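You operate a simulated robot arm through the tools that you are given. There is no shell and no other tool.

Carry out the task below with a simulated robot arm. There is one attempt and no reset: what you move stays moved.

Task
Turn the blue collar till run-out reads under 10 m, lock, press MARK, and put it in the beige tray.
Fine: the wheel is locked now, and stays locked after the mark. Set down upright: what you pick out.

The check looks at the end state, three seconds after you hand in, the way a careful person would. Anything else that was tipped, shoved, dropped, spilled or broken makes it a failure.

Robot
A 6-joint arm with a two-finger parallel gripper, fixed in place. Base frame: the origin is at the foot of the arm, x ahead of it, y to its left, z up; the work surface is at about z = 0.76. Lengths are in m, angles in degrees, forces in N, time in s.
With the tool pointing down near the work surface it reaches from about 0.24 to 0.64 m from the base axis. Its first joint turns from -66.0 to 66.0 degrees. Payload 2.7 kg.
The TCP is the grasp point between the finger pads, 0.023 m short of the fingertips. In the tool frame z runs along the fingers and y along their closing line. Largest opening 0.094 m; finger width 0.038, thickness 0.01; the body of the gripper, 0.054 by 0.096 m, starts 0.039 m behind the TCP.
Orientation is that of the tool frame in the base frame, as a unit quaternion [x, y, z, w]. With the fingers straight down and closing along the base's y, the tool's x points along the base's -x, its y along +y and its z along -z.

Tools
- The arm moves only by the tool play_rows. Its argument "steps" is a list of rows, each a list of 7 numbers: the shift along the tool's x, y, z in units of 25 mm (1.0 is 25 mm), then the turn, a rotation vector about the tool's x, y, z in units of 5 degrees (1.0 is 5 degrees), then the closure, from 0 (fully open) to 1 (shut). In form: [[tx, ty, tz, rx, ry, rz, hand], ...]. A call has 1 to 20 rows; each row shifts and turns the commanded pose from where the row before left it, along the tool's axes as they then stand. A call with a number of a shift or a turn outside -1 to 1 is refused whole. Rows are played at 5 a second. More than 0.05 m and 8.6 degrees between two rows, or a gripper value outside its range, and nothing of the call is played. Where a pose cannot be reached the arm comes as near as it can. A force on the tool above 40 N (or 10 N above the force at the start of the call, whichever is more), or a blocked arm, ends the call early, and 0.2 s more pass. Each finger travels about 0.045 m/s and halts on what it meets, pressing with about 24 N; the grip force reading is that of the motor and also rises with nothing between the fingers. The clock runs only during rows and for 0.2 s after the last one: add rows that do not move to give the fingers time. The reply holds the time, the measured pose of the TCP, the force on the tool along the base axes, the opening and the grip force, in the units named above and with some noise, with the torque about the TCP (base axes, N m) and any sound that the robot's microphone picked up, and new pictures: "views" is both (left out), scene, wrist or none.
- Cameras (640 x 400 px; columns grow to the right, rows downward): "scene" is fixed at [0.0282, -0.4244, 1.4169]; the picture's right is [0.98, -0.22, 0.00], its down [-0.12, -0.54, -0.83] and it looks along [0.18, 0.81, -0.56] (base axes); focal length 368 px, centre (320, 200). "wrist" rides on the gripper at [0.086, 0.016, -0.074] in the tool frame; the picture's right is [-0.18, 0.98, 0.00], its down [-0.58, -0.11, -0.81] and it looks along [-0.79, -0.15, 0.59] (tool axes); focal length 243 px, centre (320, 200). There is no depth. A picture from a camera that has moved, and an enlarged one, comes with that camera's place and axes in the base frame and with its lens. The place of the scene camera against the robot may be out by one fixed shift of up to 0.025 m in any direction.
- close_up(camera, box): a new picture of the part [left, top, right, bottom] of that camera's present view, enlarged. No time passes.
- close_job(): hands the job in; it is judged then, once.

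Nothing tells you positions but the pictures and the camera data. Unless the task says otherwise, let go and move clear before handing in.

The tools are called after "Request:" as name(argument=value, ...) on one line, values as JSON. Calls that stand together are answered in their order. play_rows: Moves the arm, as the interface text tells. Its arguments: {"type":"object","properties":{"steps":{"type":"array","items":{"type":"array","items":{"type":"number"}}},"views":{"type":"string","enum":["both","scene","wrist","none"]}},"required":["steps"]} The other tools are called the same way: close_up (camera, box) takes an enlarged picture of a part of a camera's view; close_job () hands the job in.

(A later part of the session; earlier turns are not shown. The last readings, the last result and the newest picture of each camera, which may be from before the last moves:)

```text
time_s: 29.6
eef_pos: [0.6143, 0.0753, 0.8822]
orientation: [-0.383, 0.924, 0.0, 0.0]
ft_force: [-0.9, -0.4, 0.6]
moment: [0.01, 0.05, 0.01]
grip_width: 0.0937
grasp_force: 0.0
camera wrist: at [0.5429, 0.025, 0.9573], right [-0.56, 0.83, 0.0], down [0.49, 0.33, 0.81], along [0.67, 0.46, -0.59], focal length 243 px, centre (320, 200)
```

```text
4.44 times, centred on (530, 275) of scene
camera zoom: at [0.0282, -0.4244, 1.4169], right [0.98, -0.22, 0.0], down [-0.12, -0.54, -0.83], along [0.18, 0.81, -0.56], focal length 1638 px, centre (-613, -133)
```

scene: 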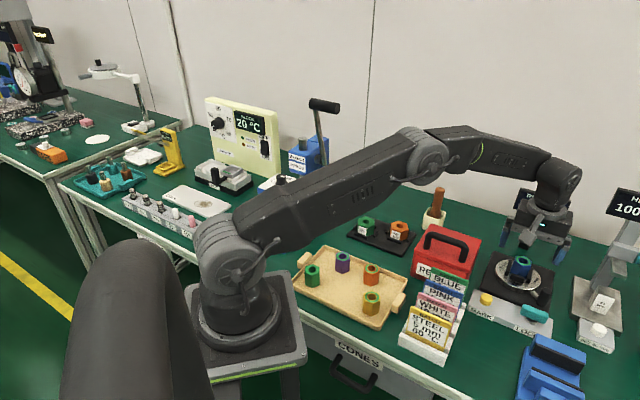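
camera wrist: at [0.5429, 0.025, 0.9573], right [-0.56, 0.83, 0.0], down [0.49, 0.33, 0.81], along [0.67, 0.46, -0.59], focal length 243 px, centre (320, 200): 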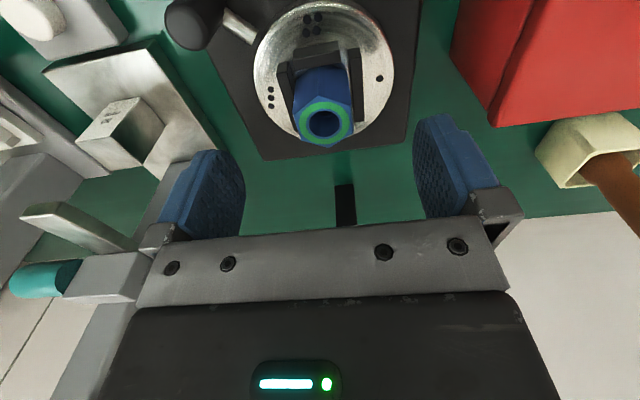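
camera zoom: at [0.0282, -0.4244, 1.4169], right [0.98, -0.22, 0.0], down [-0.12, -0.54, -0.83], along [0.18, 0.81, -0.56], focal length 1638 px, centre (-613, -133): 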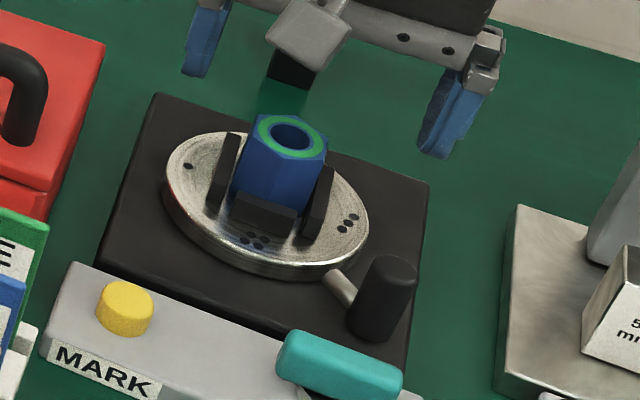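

Request:
play_rows(steps=[[0, 0, 0.7, 0, 0, 0, 0], [0, 0, 0.65, 0, 0, 0, 0], [0, 0, 0, 0, 0, 0, 0.3], [0, 0, 0, 0, 0, 0, 0.45], [0, 0, 0, 0, 0, 0, 0.45]], views="both")

Request:
close_up(camera="wrist", box=[220, 40, 420, 220])

Request:
close_up(camera="scene", box=[480, 230, 580, 320])

```text
time_s: 30.8
eef_pos: [0.614, 0.0744, 0.8503]
orientation: [-0.383, 0.924, 0.0, 0.0]
ft_force: [0.4, -0.8, 0.4]
moment: [0.0, 0.01, -0.02]
grip_width: 0.0515
grasp_force: 0.2
camera wrist: at [0.5425, 0.0253, 0.9255], right [-0.56, 0.83, 0.0], down [0.49, 0.33, 0.81], along [0.67, 0.46, -0.59], focal length 243 px, centre (320, 200)
```

scene: 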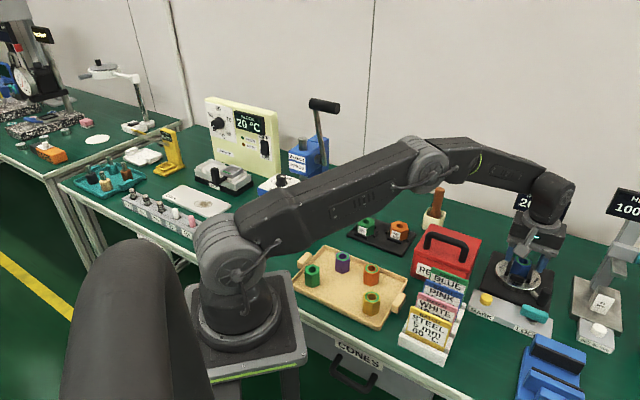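
wrist: 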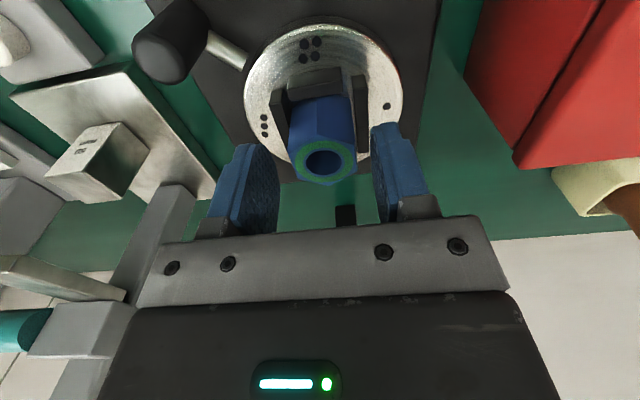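

```text
2.22 times, centred on (320, 130) of wrist
camera zoom: at [0.5425, 0.0253, 0.9255], right [-0.56, 0.83, 0.0], down [0.49, 0.33, 0.81], along [0.67, 0.46, -0.59], focal length 539 px, centre (320, 356)
```

zoom: 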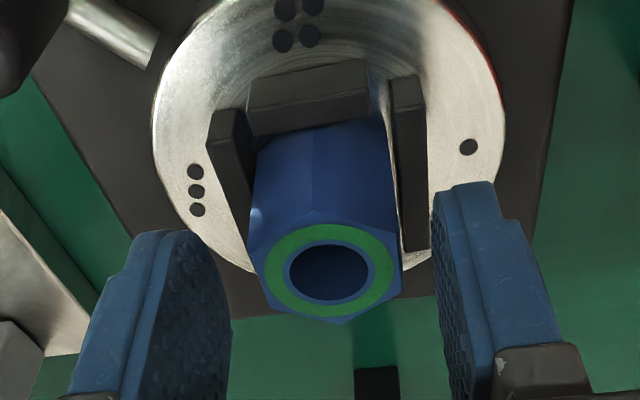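

```text
4.44 times, centred on (530, 275) of scene
camera zoom: at [0.0282, -0.4244, 1.4169], right [0.98, -0.22, 0.0], down [-0.12, -0.54, -0.83], along [0.18, 0.81, -0.56], focal length 1638 px, centre (-613, -133)
```

zoom: 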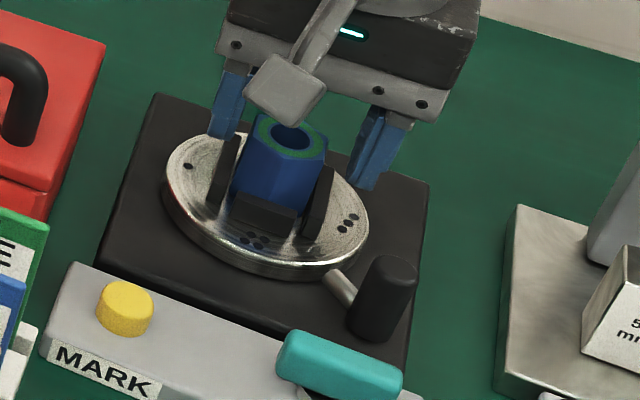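

Request:
play_rows(steps=[[0, 0, 0.1, 0, 0, 0, 0.6], [0, 0, 0, 0, 0, 0, 0.7], [0, 0, 0, 0, 0, 0, 0.8], [0, 0, 0, 0, 0, 0, 0.8]], views="wrist")

Request:
close_up(camera="wrist", box=[220, 40, 420, 220])

```text
time_s: 31.8
eef_pos: [0.6148, 0.076, 0.8483]
orientation: [-0.383, 0.924, -0.001, 0.0]
ft_force: [-4.0, 2.1, 2.6]
moment: [0.06, 0.12, 0.01]
grip_width: 0.0333
grasp_force: 24.1
camera wrist: at [0.5427, 0.0255, 0.9235], right [-0.57, 0.83, 0.0], down [0.49, 0.33, 0.81], along [0.67, 0.46, -0.59], focal length 243 px, centre (320, 200)
```

wrist: 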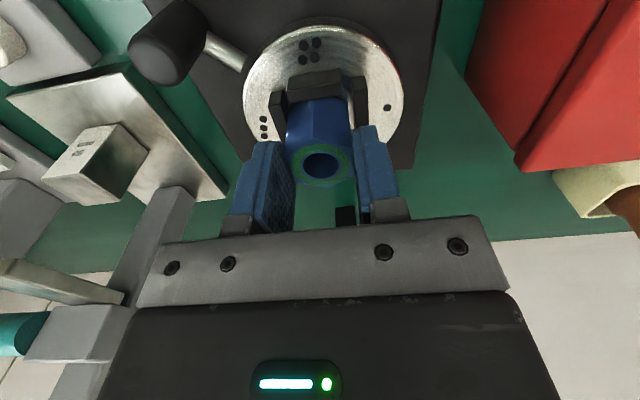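

```text
2.22 times, centred on (320, 130) of wrist
camera zoom: at [0.5427, 0.0255, 0.9235], right [-0.57, 0.83, 0.0], down [0.49, 0.33, 0.81], along [0.67, 0.46, -0.59], focal length 539 px, centre (320, 356)
```

zoom: 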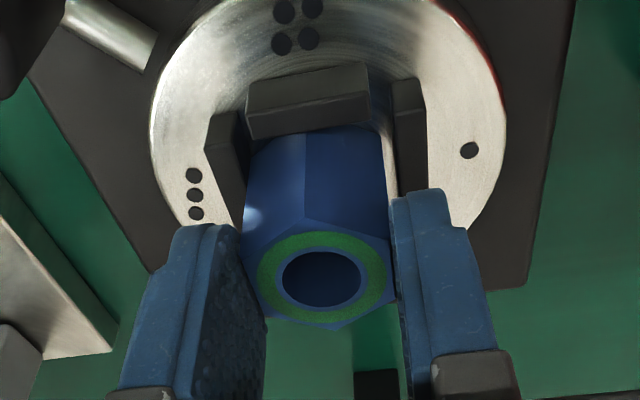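

The collar is gripped on its flats. I'll try turning it 15° and watch the readout.

Request:
play_rows(steps=[[0, 0, 0, 0, 0, 0.6, 0.8], [0, 0, 0, 0, 0, 0.6, 0.8], [0, 0, 0, 0, 0, 0.6, 0.8], [0, 0, 0, 0, 0, 0.6, 0.8], [0, 0, 0, 0, 0, 0.6, 0.8], [0, 0, 0, 0, 0, 0, 0.8]], views="both")

Request:
close_up(camera="scene", box=[470, 170, 600, 320])

Request:
close_up(camera="wrist", box=[220, 20, 420, 220])

```text
time_s: 33.2
eef_pos: [0.6149, 0.0755, 0.8491]
orientation: [-0.259, 0.966, 0.001, -0.001]
ft_force: [-12.9, 16.0, 8.2]
moment: [0.58, 0.46, 0.02]
grip_width: 0.0334
grasp_force: 23.7
camera wrist: at [0.5319, 0.0458, 0.9236], right [-0.33, 0.94, 0.0], down [0.56, 0.2, 0.81], along [0.76, 0.27, -0.59], focal length 243 px, centre (320, 200)
```

scene: 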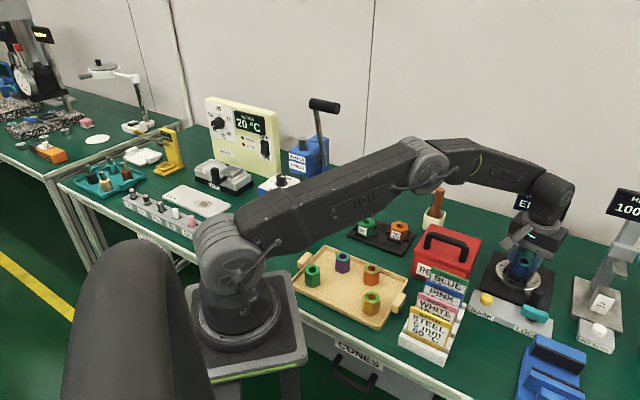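
wrist: 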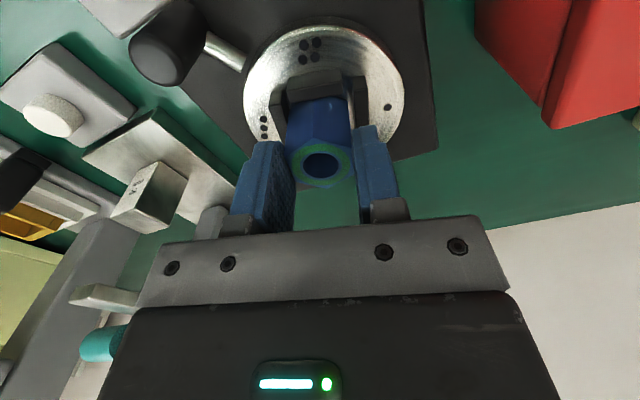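

```text
2.67 times, centred on (535, 245) of scene
camera zoom: at [0.0277, -0.4241, 1.4171], right [0.98, -0.22, 0.0], down [-0.12, -0.54, -0.83], along [0.18, 0.81, -0.56], focal length 983 px, centre (-253, 80)
```

zoom: 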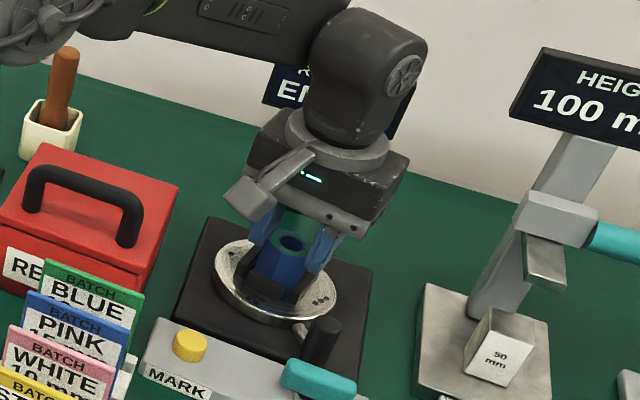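

```text
2.00 times, centred on (320, 120) of wrist
camera zoom: at [0.5319, 0.0458, 0.9236], right [-0.33, 0.94, 0.0], down [0.56, 0.2, 0.81], along [0.76, 0.27, -0.59], focal length 485 px, centre (320, 360)
```

zoom: 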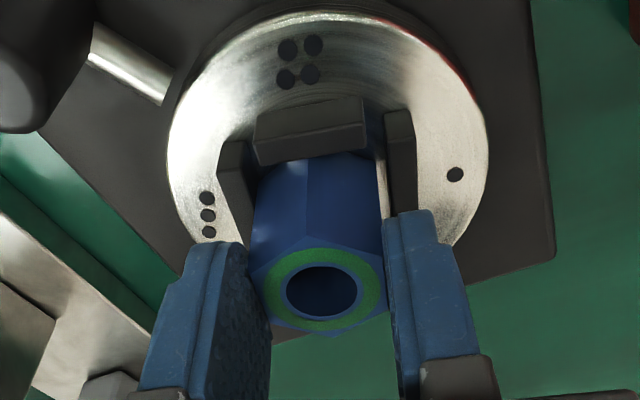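

Request:
close_up(camera="scene", box=[505, 185, 565, 225])

```text
10.00 times, centred on (535, 205) of scene
camera zoom: at [0.0277, -0.4241, 1.4171], right [0.98, -0.22, 0.0], down [-0.12, -0.54, -0.83], along [0.18, 0.81, -0.56], focal length 3685 px, centre (-1830, 150)
```

zoom: 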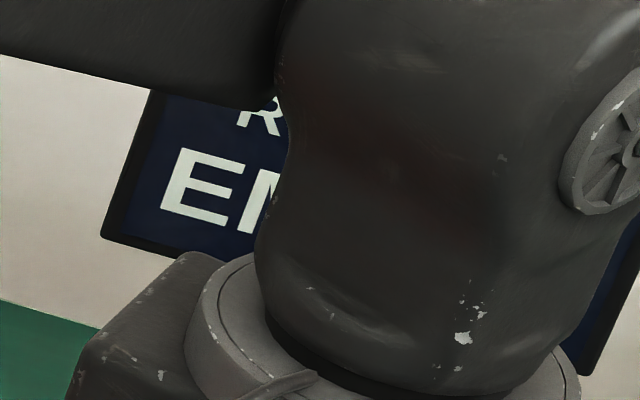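

The wheel turned with the collar, but the display seems to read "EMPTY". I'll release the collar and check whether it is still seated.

Request:
play_rows(steps=[[0, 0, 0, 0, 0, 0, 0.5], [0, 0, 0, 0, 0, 0, 0.4], [0, 0, 0, 0, 0, 0, 0.4], [0, 0, -0.7, 0, 0, 0, 0.3], [0, 0, -0.8, 0, 0, 0, 0.3], [0, 0, -0.8, 0, 0, 0, 0.3], [0, 0, -0.8, 0, 0, 0, 0.3], [1, 0, -0.8, 0, 0, 0, 0.3], [1, 0, 0, 0, 0, 0, 0.3], [1, 0, 0, 0, 0, 0, 0.3], [0, 0, 0, 0, 0, 0, 0.3]], views="both")

Request:
close_up(camera="scene", box=[470, 170, 600, 320])

Request:
close_up(camera="wrist", box=[240, 40, 440, 190])

```text
time_s: 35.6
eef_pos: [0.5492, 0.034, 0.9449]
orientation: [-0.259, 0.966, 0.0, -0.001]
ft_force: [0.1, 0.4, 0.6]
moment: [-0.01, -0.02, 0.02]
grip_width: 0.0657
grasp_force: 0.1
camera wrist: at [0.4665, 0.0045, 1.0191], right [-0.33, 0.94, 0.0], down [0.56, 0.2, 0.81], along [0.76, 0.27, -0.59], focal length 243 px, centre (320, 200)
```

scene: 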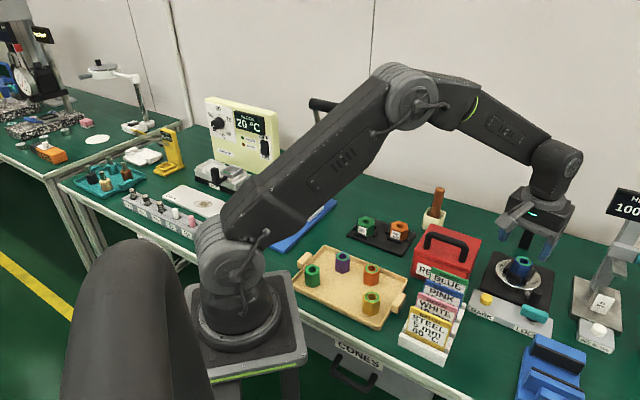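
wrist: 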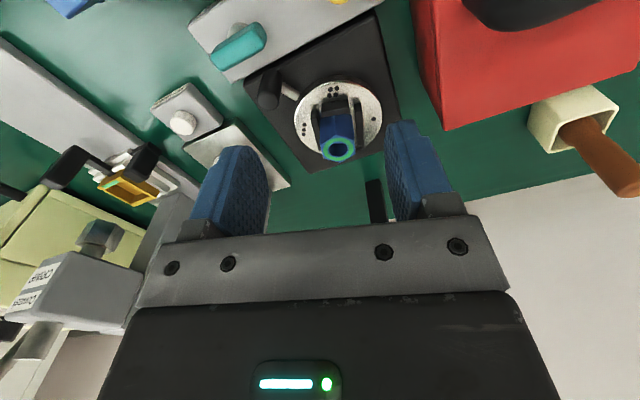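

```text
2.67 times, centred on (535, 245) of scene
camera zoom: at [0.0282, -0.4244, 1.4169], right [0.98, -0.22, 0.0], down [-0.12, -0.54, -0.83], along [0.18, 0.81, -0.56], focal length 983 px, centre (-253, 80)
```

zoom: 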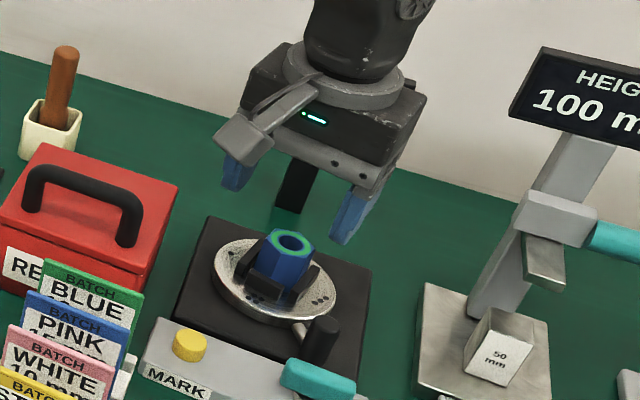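

```text
2.67 times, centred on (340, 115) of wrist
camera zoom: at [0.4665, 0.0045, 1.0191], right [-0.33, 0.94, 0.0], down [0.56, 0.2, 0.81], along [0.76, 0.27, -0.59], focal length 647 px, centre (267, 427)
```

zoom: 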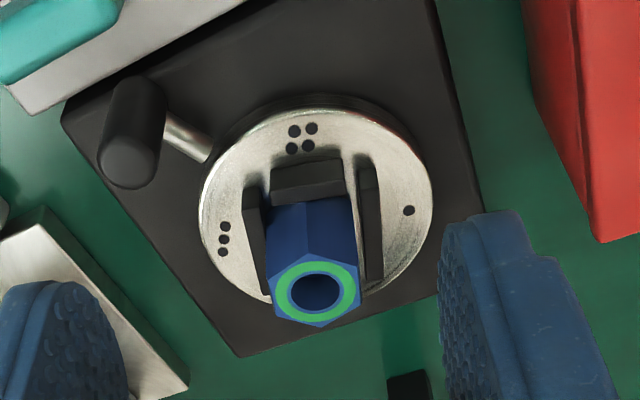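

Request:
play_rows(steps=[[1, 0.6, 0, 0, 0, 0, 0.3], [1, 0.6, 0, 0, 0, 0, 0.3], [1, 0.6, 0, 0, 0, 0, 0.3], [1, 0.6, 0, 0, 0, 0, 0.3], [0, 0, 0, 0, 0, 0, 0.3]], views="scene")

Request:
close_up(camera="scene", box=[470, 170, 600, 320])

```text
time_s: 36.8
eef_pos: [0.4346, 0.0354, 0.9435]
orientation: [-0.259, 0.966, -0.001, -0.001]
ft_force: [-0.4, 0.3, -0.6]
moment: [0.01, 0.02, 0.02]
grip_width: 0.0657
grasp_force: 0.0
```

scene: 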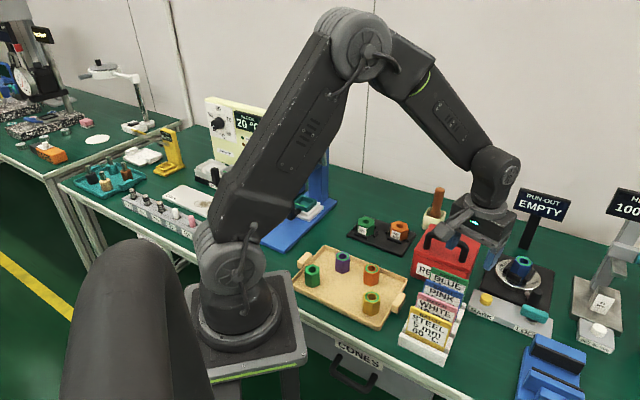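

```text
2.67 times, centred on (535, 245) of scene
camera zoom: at [0.0282, -0.4244, 1.4169], right [0.98, -0.22, 0.0], down [-0.12, -0.54, -0.83], along [0.18, 0.81, -0.56], focal length 983 px, centre (-253, 80)
```

zoom: 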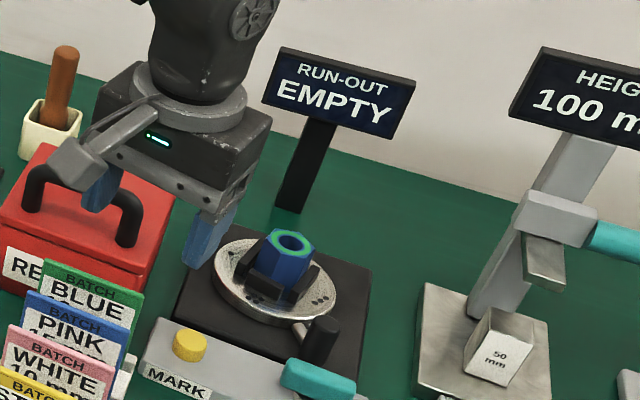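

Request:
close_up(camera="scene", box=[500, 245, 560, 295])

Request:
play_rows(steps=[[-1, 0, 0.6, 0, 0, 0, 0.3], [-1, 0, 0.6, 0, 0, 0, 0.3], [-1, 0, 0.6, 0, 0, 0, 0.3], [-0.6, 0, 0, 0, 0, 0, 0.3], [0, 0, 0, 0, 0, 0, 0.3]], views="both")

Request:
close_up(camera="wrist", box=[240, 40, 440, 190])

```text
8.00 times, centred on (530, 270) of scene
camera zoom: at [0.0282, -0.4244, 1.4169], right [0.98, -0.22, 0.0], down [-0.12, -0.54, -0.83], along [0.18, 0.81, -0.56], focal length 2948 px, centre (-1360, -360)
```

zoom: 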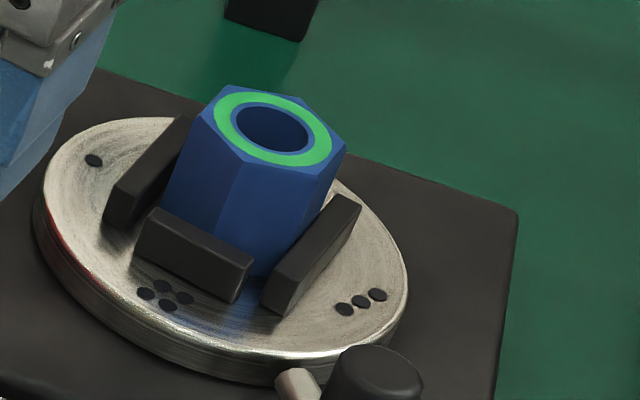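

```text
time_s: 37.5
eef_pos: [0.4789, 0.0628, 0.9179]
orientation: [-0.264, 0.965, -0.001, -0.01]
ft_force: [-11.7, -5.2, 16.0]
moment: [0.59, 0.41, 0.59]
grip_width: 0.0667
grasp_force: 1.9
stopped in row 3: the force on the tool passed its limit at 79 N (the readings are from after the stop); the commanded pose is now the measured one
camera wrist: at [0.3977, 0.0328, 0.993], right [-0.34, 0.94, 0.0], down [0.57, 0.21, 0.79], along [0.75, 0.27, -0.61], focal length 243 px, centre (320, 200)
```

scene: 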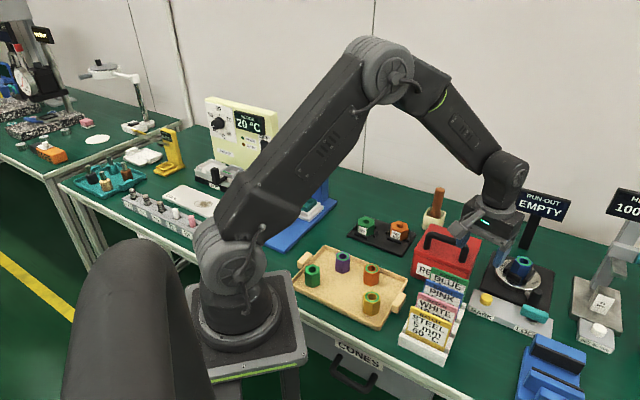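
wrist: 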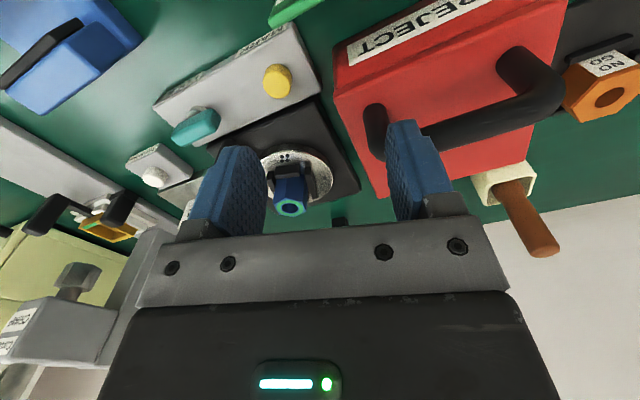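

```text
2.67 times, centred on (340, 115) of wrist
camera zoom: at [0.3977, 0.0328, 0.993], right [-0.34, 0.94, 0.0], down [0.57, 0.21, 0.79], along [0.75, 0.27, -0.61], focal length 647 px, centre (267, 427)
```

zoom: 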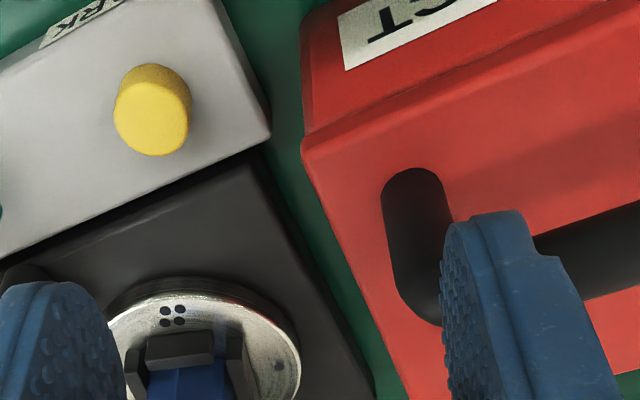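

A finger brushed the red box's handle. I'll lift straight up at once and check whether the box moved.

Request:
play_rows(steps=[[0, 0, -0.6, 0, 0, 0, 0.3], [0, 0, -0.8, 0, 0, 0, 0.3], [0, 0, -0.8, 0, 0, 0, 0.3], [0, 0, 0, 0, 0, 0, 0.3]], views="both")

Request:
close_up(camera="scene", box=[380, 180, 520, 320])

```text
time_s: 38.5
eef_pos: [0.4804, 0.0645, 0.9699]
orientation: [-0.261, 0.965, -0.002, -0.009]
ft_force: [-0.7, 0.7, 0.0]
moment: [0.0, 0.0, -0.01]
grip_width: 0.0658
grasp_force: 0.1
camera wrist: at [0.3986, 0.0352, 1.0457], right [-0.34, 0.94, 0.0], down [0.57, 0.21, 0.8], along [0.75, 0.27, -0.61], focal length 243 px, centre (320, 200)
```

scene: 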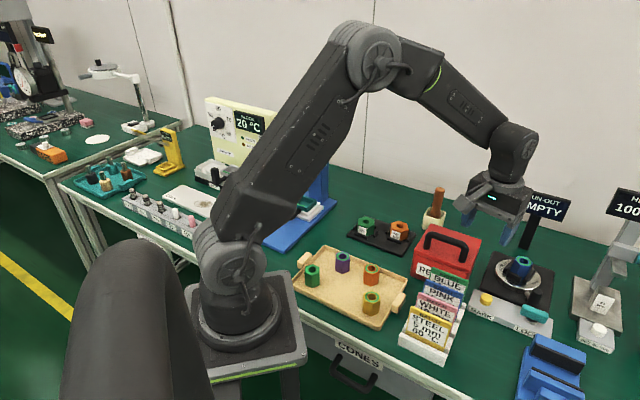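
wrist: 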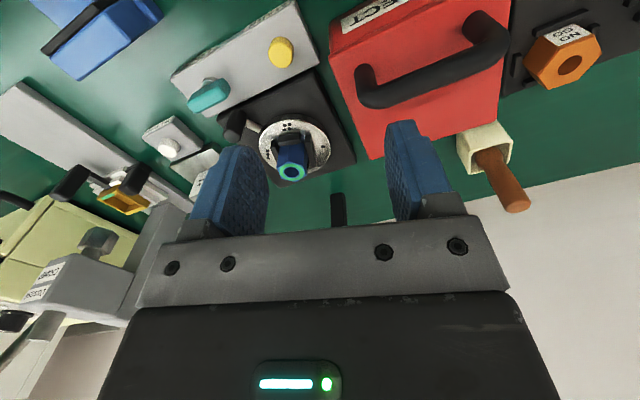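

```text
2.86 times, centred on (450, 250) of scene
camera zoom: at [0.0282, -0.4244, 1.4169], right [0.98, -0.22, 0.0], down [-0.12, -0.54, -0.83], along [0.18, 0.81, -0.56], focal length 1053 px, centre (-51, 57)
```

zoom: 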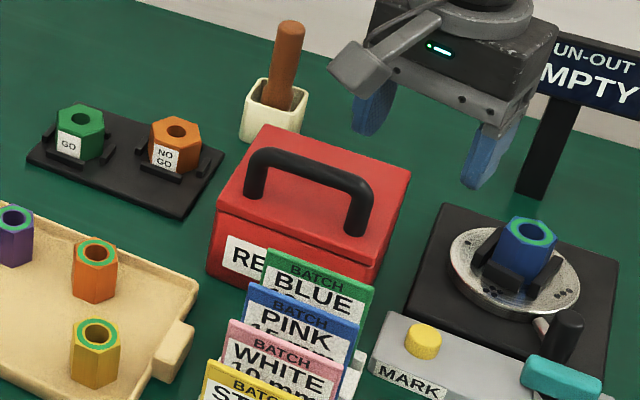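

The red box looks unmoved. The display says EMPTY, so I want a steeper look at how the collar sits in its nest; I'll move over it high up and tilt the camera down.

Request:
play_rows(steps=[[-0.86, -0.44, 0, 0, 0, 0, 0.3], [-0.86, -0.44, 0, 0, 0, 0, 0.3], [-0.86, -0.44, 0, 0, 0, 0, 0.3], [-0.86, -0.44, 0, 0, 0, 0, 0.3], [-0.86, -0.44, 0, 0, 0, 0, 0.3], [0, 0, 0, 0, 1, 0, 0.3], [0, 0, 0, 0, 1, 0, 0.3], [0, 0, 0, 0, 1, 0, 0.3], [0, 0, 0, 0, 1, 0, 0.3], [0, 0, 0, 0, 1, 0, 0.3], [0, 0, 0, 0, 1, 0, 0.3], [0, 0, 0, 0, 0, 0, 0.3]], views="both")

Request:
close_up(camera="wrist", box=[230, 0, 410, 170])

```text
time_s: 41.1
eef_pos: [0.5558, 0.0624, 0.9631]
orientation: [-0.253, 0.93, -0.069, -0.259]
ft_force: [0.2, -0.5, 0.5]
moment: [-0.02, -0.02, -0.01]
grip_width: 0.0658
grasp_force: 0.0
out of reach, approached as far as the arm can: row 8, 9, 10, 11
camera wrist: at [0.5169, 0.0575, 1.0711], right [-0.36, 0.93, -0.09], down [0.84, 0.37, 0.39], along [0.4, 0.06, -0.92], focal length 243 px, centre (320, 200)
```

scene: 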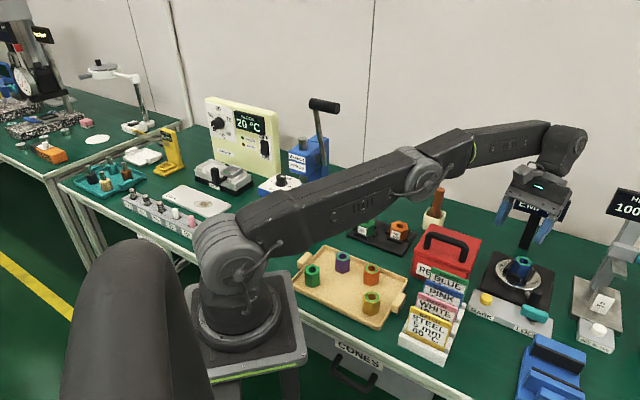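
wrist: 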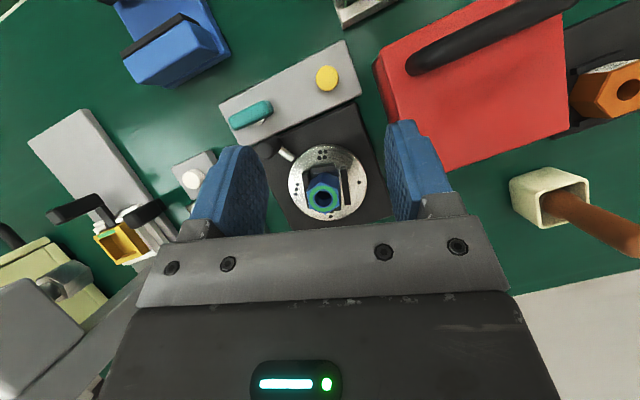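

```text
2.35 times, centred on (320, 85) of wrist
camera zoom: at [0.5169, 0.0575, 1.0711], right [-0.36, 0.93, -0.09], down [0.84, 0.37, 0.39], along [0.4, 0.06, -0.92], focal length 571 px, centre (320, 471)
```

zoom: 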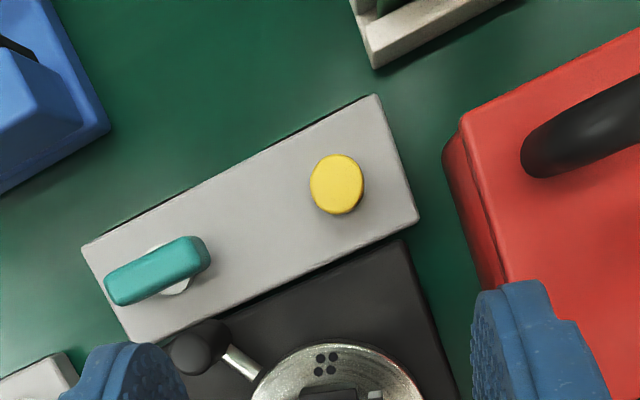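

Request:
close_up(camera="wrist", box=[280, 135, 375, 225])

Request:
close_up(camera="scene", box=[500, 245, 560, 305])

```text
4.44 times, centred on (328, 180) of wrist
camera zoom: at [0.5169, 0.0575, 1.0711], right [-0.36, 0.93, -0.09], down [0.84, 0.37, 0.39], along [0.4, 0.06, -0.92], focal length 1078 px, centre (287, 289)
```

zoom: 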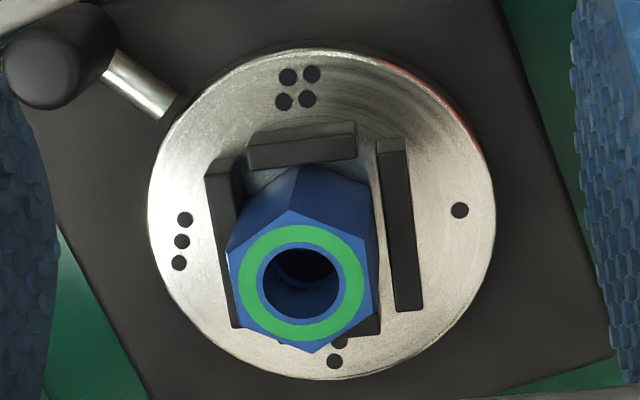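

```text
6.67 times, centred on (530, 275) of scene
camera zoom: at [0.0282, -0.4244, 1.4169], right [0.98, -0.22, 0.0], down [-0.12, -0.54, -0.83], along [0.18, 0.81, -0.56], focal length 2457 px, centre (-1080, -300)
```

zoom: 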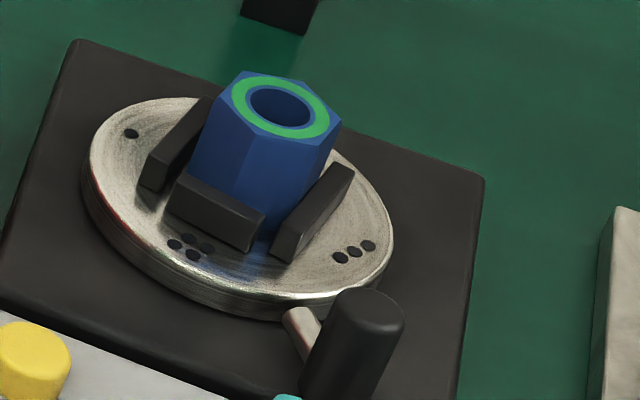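

From above, the collar appears shifted about 2 mm sideways in its nest by my off-centre grip, which probably explains EMPTY. I'll level the tool again and regrip accurately centred on the wheel axis to re-seat it.

Request:
play_rows(steps=[[0, 0, 0, 0, -1, 0, 0.3], [0, 0, 0, 0, -1, 0, 0.3], [0, 0, 0, 0, -1, 0, 0.3], [0, 0, 0, 0, -1, 0, 0.3], [0, 0, 0, 0, -1, 0, 0.3], [0, 0, 0, 0, -1, 0, 0.3], [0, 0, 0, 0, 0, 0, 0.3], [0, 0, 0, 0, 0, 0, 0.3]], views="wrist")

Request:
close_up(camera="wrist", box=[230, 40, 410, 200])

```text
time_s: 42.9
eef_pos: [0.5561, 0.0608, 0.9622]
orientation: [-0.262, 0.965, -0.001, -0.008]
ft_force: [-0.3, -0.8, -0.4]
moment: [-0.01, -0.02, -0.01]
grip_width: 0.0658
grasp_force: 0.1
camera wrist: at [0.4747, 0.0314, 1.0381], right [-0.34, 0.94, 0.0], down [0.57, 0.21, 0.8], along [0.75, 0.27, -0.61], focal length 243 px, centre (320, 200)
```

wrist: 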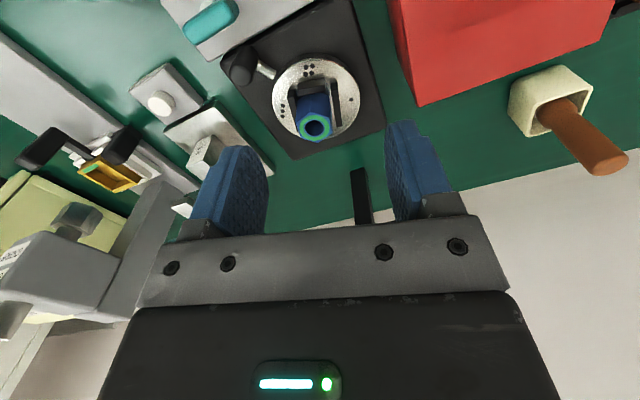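

```text
2.50 times, centred on (320, 120) of wrist
camera zoom: at [0.4747, 0.0314, 1.0381], right [-0.34, 0.94, 0.0], down [0.57, 0.21, 0.8], along [0.75, 0.27, -0.61], focal length 606 px, centre (320, 400)
```

zoom: 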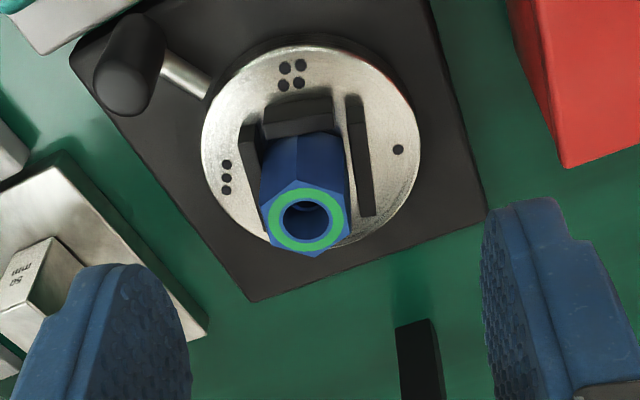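

Request:
play_rows(steps=[[-0.76, -0.2, 0, 0, -0.18, 0.08, 0.3], [-0.75, -0.2, 0, 0, 0, 0, 0.3], [-0.75, -0.2, 0, 0, 0, 0, 0.3], [0, 0, 0.8, 0, 0, 0, 0.3], [0, 0, 0.8, 0, 0, 0, 0.3], [0, 0, 0.8, 0, 0, 0, 0.3], [0, 0, 0.7, 0, 0, 0, 0.3], [0, 0, 0, 0, 0, 0, 0.3], [0, 0, 0, 0, 0, 0, 0.3]], views="wrist")

Request:
close_up(camera="wrist", box=[230, 20, 410, 180])

Request:
play_rows(steps=[[0, 0, 0, 0, 0, 0, 0.3]], views="none")

Request:
play_rows(steps=[[0, 0, 0, 0, 0, 0, 0.3]], views="none")

Request:
play_rows(steps=[[0, 0, 0, 0, 0, 0, 0.3]], views="none")

```text
time_s: 44.9
eef_pos: [0.6116, 0.0752, 0.8838]
orientation: [-0.259, 0.966, 0.001, -0.001]
ft_force: [-0.2, -1.0, 0.8]
moment: [-0.02, 0.01, -0.03]
grip_width: 0.0658
grasp_force: 0.0
camera wrist: at [0.5291, 0.0466, 0.9588], right [-0.33, 0.94, 0.0], down [0.56, 0.2, 0.8], along [0.76, 0.27, -0.59], focal length 243 px, centre (320, 200)
```

wrist: 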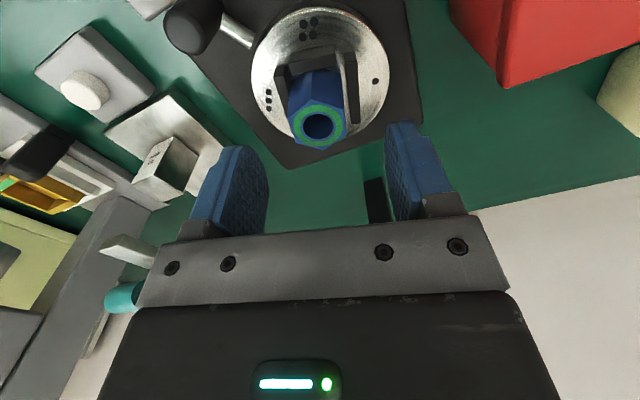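

```text
2.50 times, centred on (320, 100) of wrist
camera zoom: at [0.5291, 0.0466, 0.9588], right [-0.33, 0.94, 0.0], down [0.56, 0.2, 0.8], along [0.76, 0.27, -0.59], focal length 606 px, centre (320, 450)
```

zoom: 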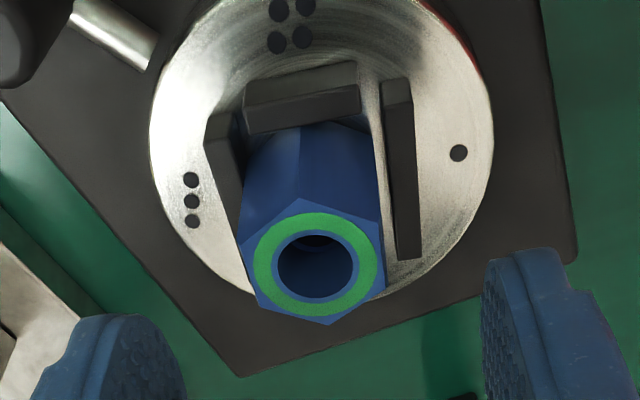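

```text
time_s: 45.3
eef_pos: [0.6116, 0.0766, 0.8835]
orientation: [-0.258, 0.966, 0.002, -0.002]
ft_force: [-0.1, 0.2, 0.6]
moment: [0.0, -0.03, 0.02]
grip_width: 0.0657
grasp_force: 0.0
```

```text
time_s: 45.7
eef_pos: [0.6117, 0.0771, 0.8846]
orientation: [-0.259, 0.966, 0.0, -0.001]
ft_force: [0.2, 0.5, 0.6]
moment: [0.01, -0.01, 0.01]
grip_width: 0.0658
grasp_force: 0.1
```

```text
time_s: 46.1
eef_pos: [0.6108, 0.0766, 0.8844]
orientation: [-0.258, 0.966, 0.0, -0.001]
ft_force: [-0.3, 0.4, 0.2]
moment: [-0.01, 0.03, 0.02]
grip_width: 0.0658
grasp_force: 0.0
```

Request:
play_rows(steps=[[0, 0.04, 0.7, 0, 0, 0, 0.3], [0, 0, 0.72, 0, 0, 0, 0.4], [0, 0, 0, 0, 0, 0, 0.5], [0, 0, 0, 0, 0, 0, 0.58], [0, 0, 0, 0, 0, 0, 0.62], [0, 0, 0, 0, 0, 0, 0.65], [0, 0, 0, 0, 0, 0, 0.65], [0, 0, 0, 0, 0, 0, 0.65]], views="both")

Request:
close_up(camera="wrist", box=[220, 40, 420, 220])

Request:
close_up(camera="scene", box=[470, 170, 600, 320])

```text
time_s: 47.9
eef_pos: [0.6118, 0.076, 0.849]
orientation: [-0.258, 0.966, 0.001, 0.0]
ft_force: [0.3, 0.5, -0.1]
moment: [-0.03, -0.02, 0.01]
grip_width: 0.034
grasp_force: 10.6
camera wrist: at [0.5284, 0.0476, 0.9238], right [-0.33, 0.94, 0.0], down [0.56, 0.2, 0.8], along [0.76, 0.27, -0.59], focal length 243 px, centre (320, 200)
```

scene: 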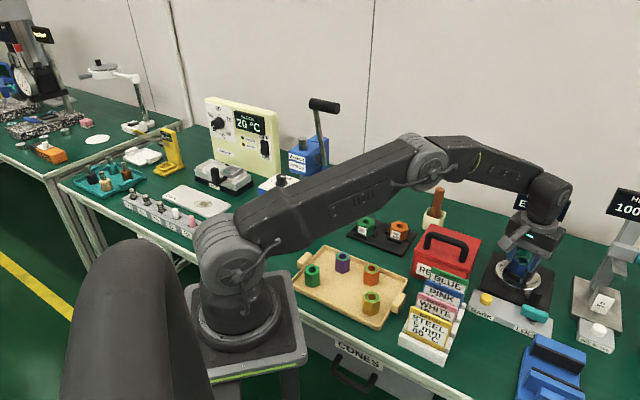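
wrist: 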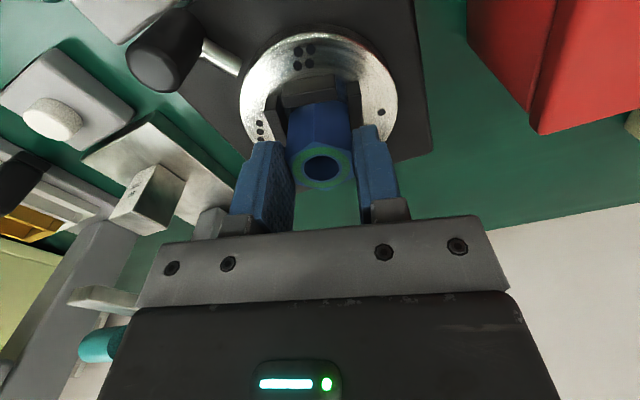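

```text
2.22 times, centred on (320, 130) of wrist
camera zoom: at [0.5284, 0.0476, 0.9238], right [-0.33, 0.94, 0.0], down [0.56, 0.2, 0.8], along [0.76, 0.27, -0.59], focal length 539 px, centre (320, 356)
```

zoom: 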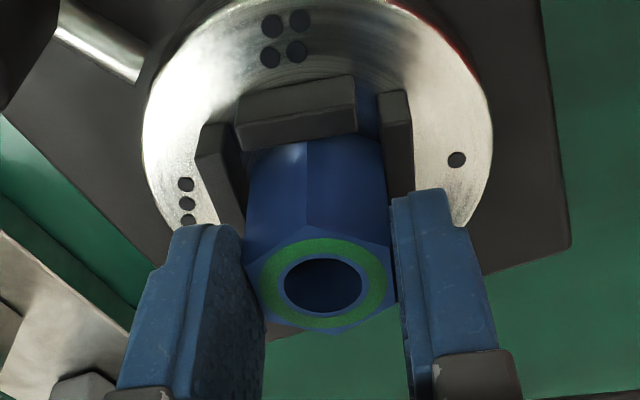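

```text
2.67 times, centred on (535, 245) of scene
camera zoom: at [0.0282, -0.4244, 1.4169], right [0.98, -0.22, 0.0], down [-0.12, -0.54, -0.83], along [0.18, 0.81, -0.56], focal length 983 px, centre (-253, 80)
```

zoom: 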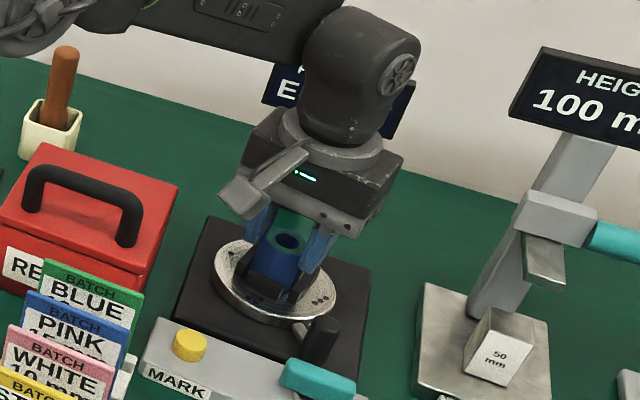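

The collar is re-centred, and its front-back position looks unchanged. The display still starts with "E", so I'll check whether the reading depends on the wheel angle by turning further in steps.

Request:
play_rows(steps=[[0, 0, 0, 0, 0, 0.6, 0.65], [0, 0, 0, 0, 0, 0.6, 0.65], [0, 0, 0, 0, 0, 0.6, 0.65], [0, 0, 0, 0, 0, 0.6, 0.65], [0, 0, 0, 0, 0, 0.6, 0.65], [0, 0, 0, 0, 0, 0, 0.65]], views="both")

Request:
close_up(camera="scene", box=[470, 170, 600, 320])

Request:
close_up(camera="wrist", box=[220, 20, 420, 220])

```text
time_s: 49.3
eef_pos: [0.6121, 0.0779, 0.8484]
orientation: [-0.13, 0.992, 0.001, -0.003]
ft_force: [0.4, -1.5, 0.3]
moment: [-0.04, -0.02, 0.01]
grip_width: 0.0341
grasp_force: 10.2
camera wrist: at [0.5241, 0.0709, 0.9238], right [-0.08, 1.0, 0.0], down [0.59, 0.04, 0.8], along [0.8, 0.06, -0.59], focal length 243 px, centre (320, 200)
```

scene: 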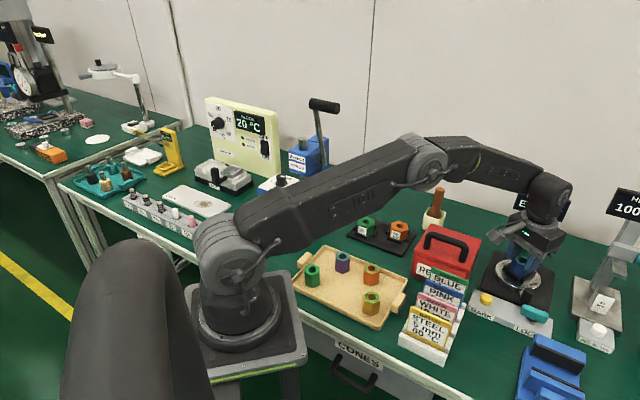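
wrist: 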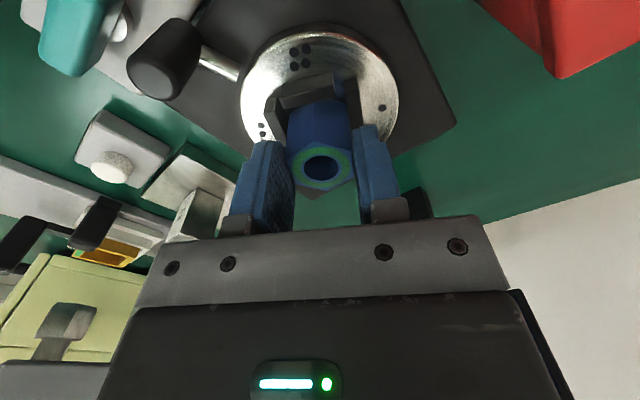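

```text
2.67 times, centred on (535, 245) of scene
camera zoom: at [0.0282, -0.4244, 1.4169], right [0.98, -0.22, 0.0], down [-0.12, -0.54, -0.83], along [0.18, 0.81, -0.56], focal length 983 px, centre (-253, 80)
```

zoom: 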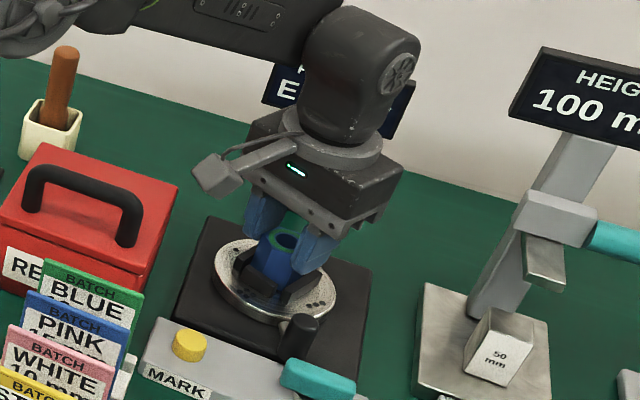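

```text
2.00 times, centred on (320, 120) of wrist
camera zoom: at [0.5241, 0.0709, 0.9238], right [-0.08, 1.0, 0.0], down [0.59, 0.04, 0.8], along [0.8, 0.06, -0.59], focal length 485 px, centre (320, 360)
```

zoom: 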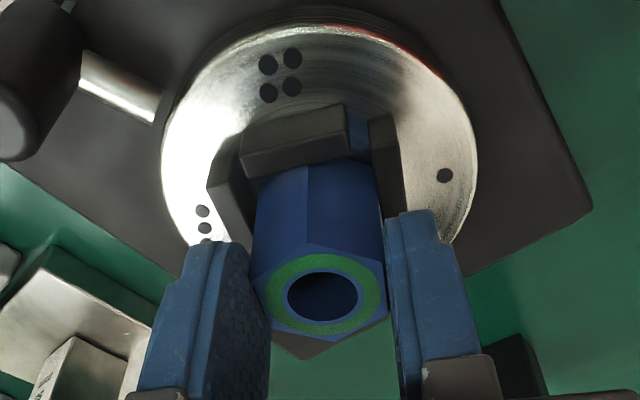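

Request:
play_rows(steps=[[0, 0, 0, 0, 0, -0.4, 0.65], [0, 0, 0, 0, 0, -0.4, 0.65], [0, 0, 0, 0, 0, 0, 0.5], [0, 0, 0, 0, 0, 0, 0.4], [0, 0, 0, 0, 0, 0, 0.4], [0, 0, -0.8, 0, 0, 0, 0.3], [0, 0, -0.8, 0, 0, 0, 0.3], [0, 0, -0.8, 0, 0, 0, 0.3], [0, 0, -0.8, 0, 0, 0, 0.3], [0, 0, -0.8, 0, 0, 0, 0.3], [0, 0, -0.8, 0, 0, 0, 0.3], [1, 0.1, 0, 0, 0, 0, 0.3], [1, 0.1, 0, 0, 0, 0, 0.3], [1, 0.1, 0, 0, 0, 0, 0.3], [1, 0.1, 0, 0, 0, 0, 0.3], [0.8, 0.1, 0, 0, 0, 0, 0.3], [0, 0, 0, 0, 0, 0, 0.3]], views="both")

Request:
close_up(camera="scene", box=[470, 170, 600, 320])

Request:
close_up(camera="scene", box=[500, 245, 560, 305])

Request:
close_up(camera="wrist", box=[250, 60, 410, 190])

```text
time_s: 52.9
eef_pos: [0.4933, 0.0503, 0.9698]
orientation: [-0.166, 0.986, 0.0, -0.001]
ft_force: [-0.6, -0.3, -0.2]
moment: [-0.03, -0.01, -0.02]
grip_width: 0.0657
grasp_force: 0.1
camera wrist: at [0.4066, 0.0366, 1.0446], right [-0.15, 0.99, 0.0], down [0.59, 0.09, 0.8], along [0.8, 0.12, -0.59], focal length 243 px, centre (320, 200)
```

scene: 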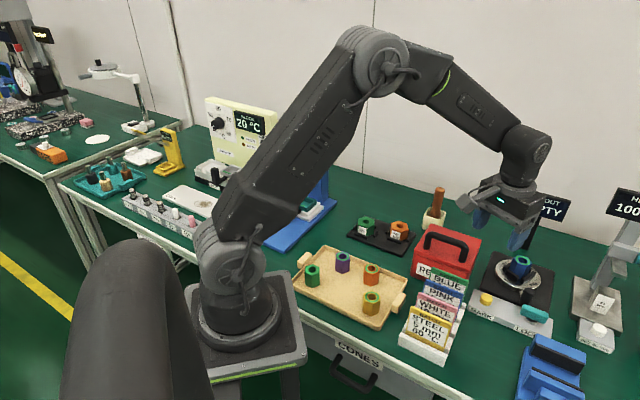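
wrist: 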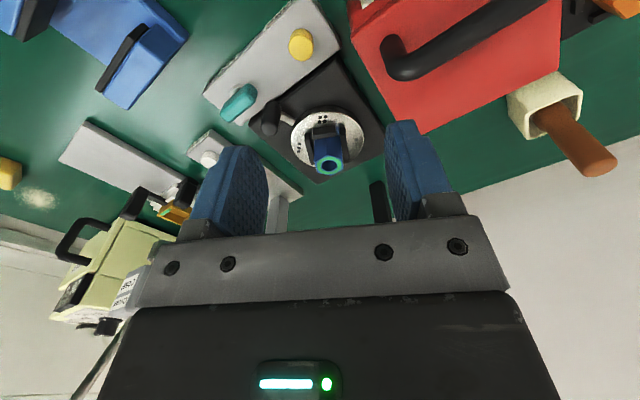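

```text
2.67 times, centred on (535, 245) of scene
camera zoom: at [0.0282, -0.4244, 1.4169], right [0.98, -0.22, 0.0], down [-0.12, -0.54, -0.83], along [0.18, 0.81, -0.56], focal length 983 px, centre (-253, 80)
```

zoom: 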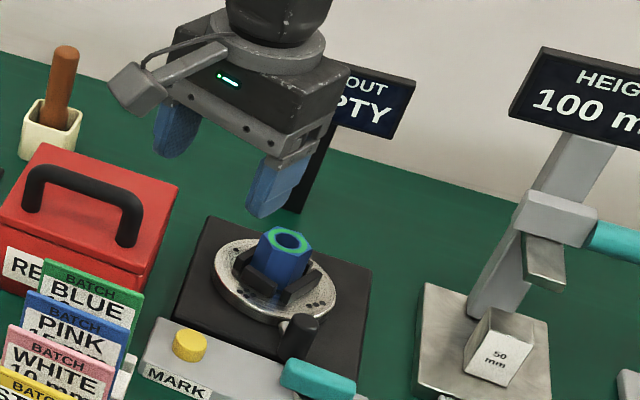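

```text
6.67 times, centred on (530, 275) of scene
camera zoom: at [0.0282, -0.4244, 1.4169], right [0.98, -0.22, 0.0], down [-0.12, -0.54, -0.83], along [0.18, 0.81, -0.56], focal length 2457 px, centre (-1080, -300)
```

zoom: 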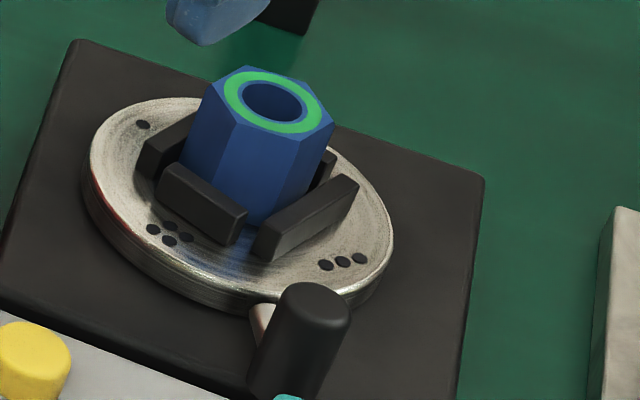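

```text
3.08 times, centred on (330, 125) of wrist
camera zoom: at [0.4066, 0.0366, 1.0446], right [-0.15, 0.99, 0.0], down [0.59, 0.09, 0.8], along [0.8, 0.12, -0.59], focal length 746 px, centre (289, 431)
```

zoom: 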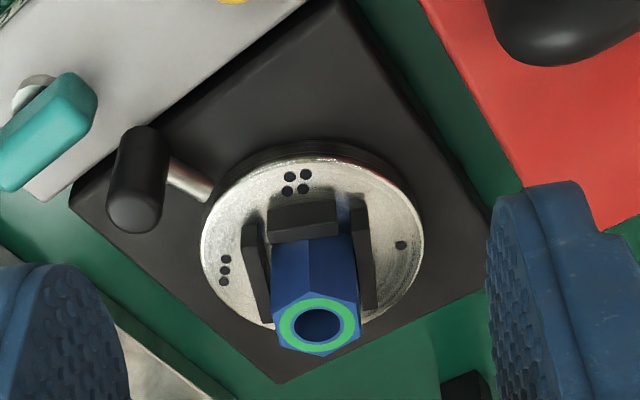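

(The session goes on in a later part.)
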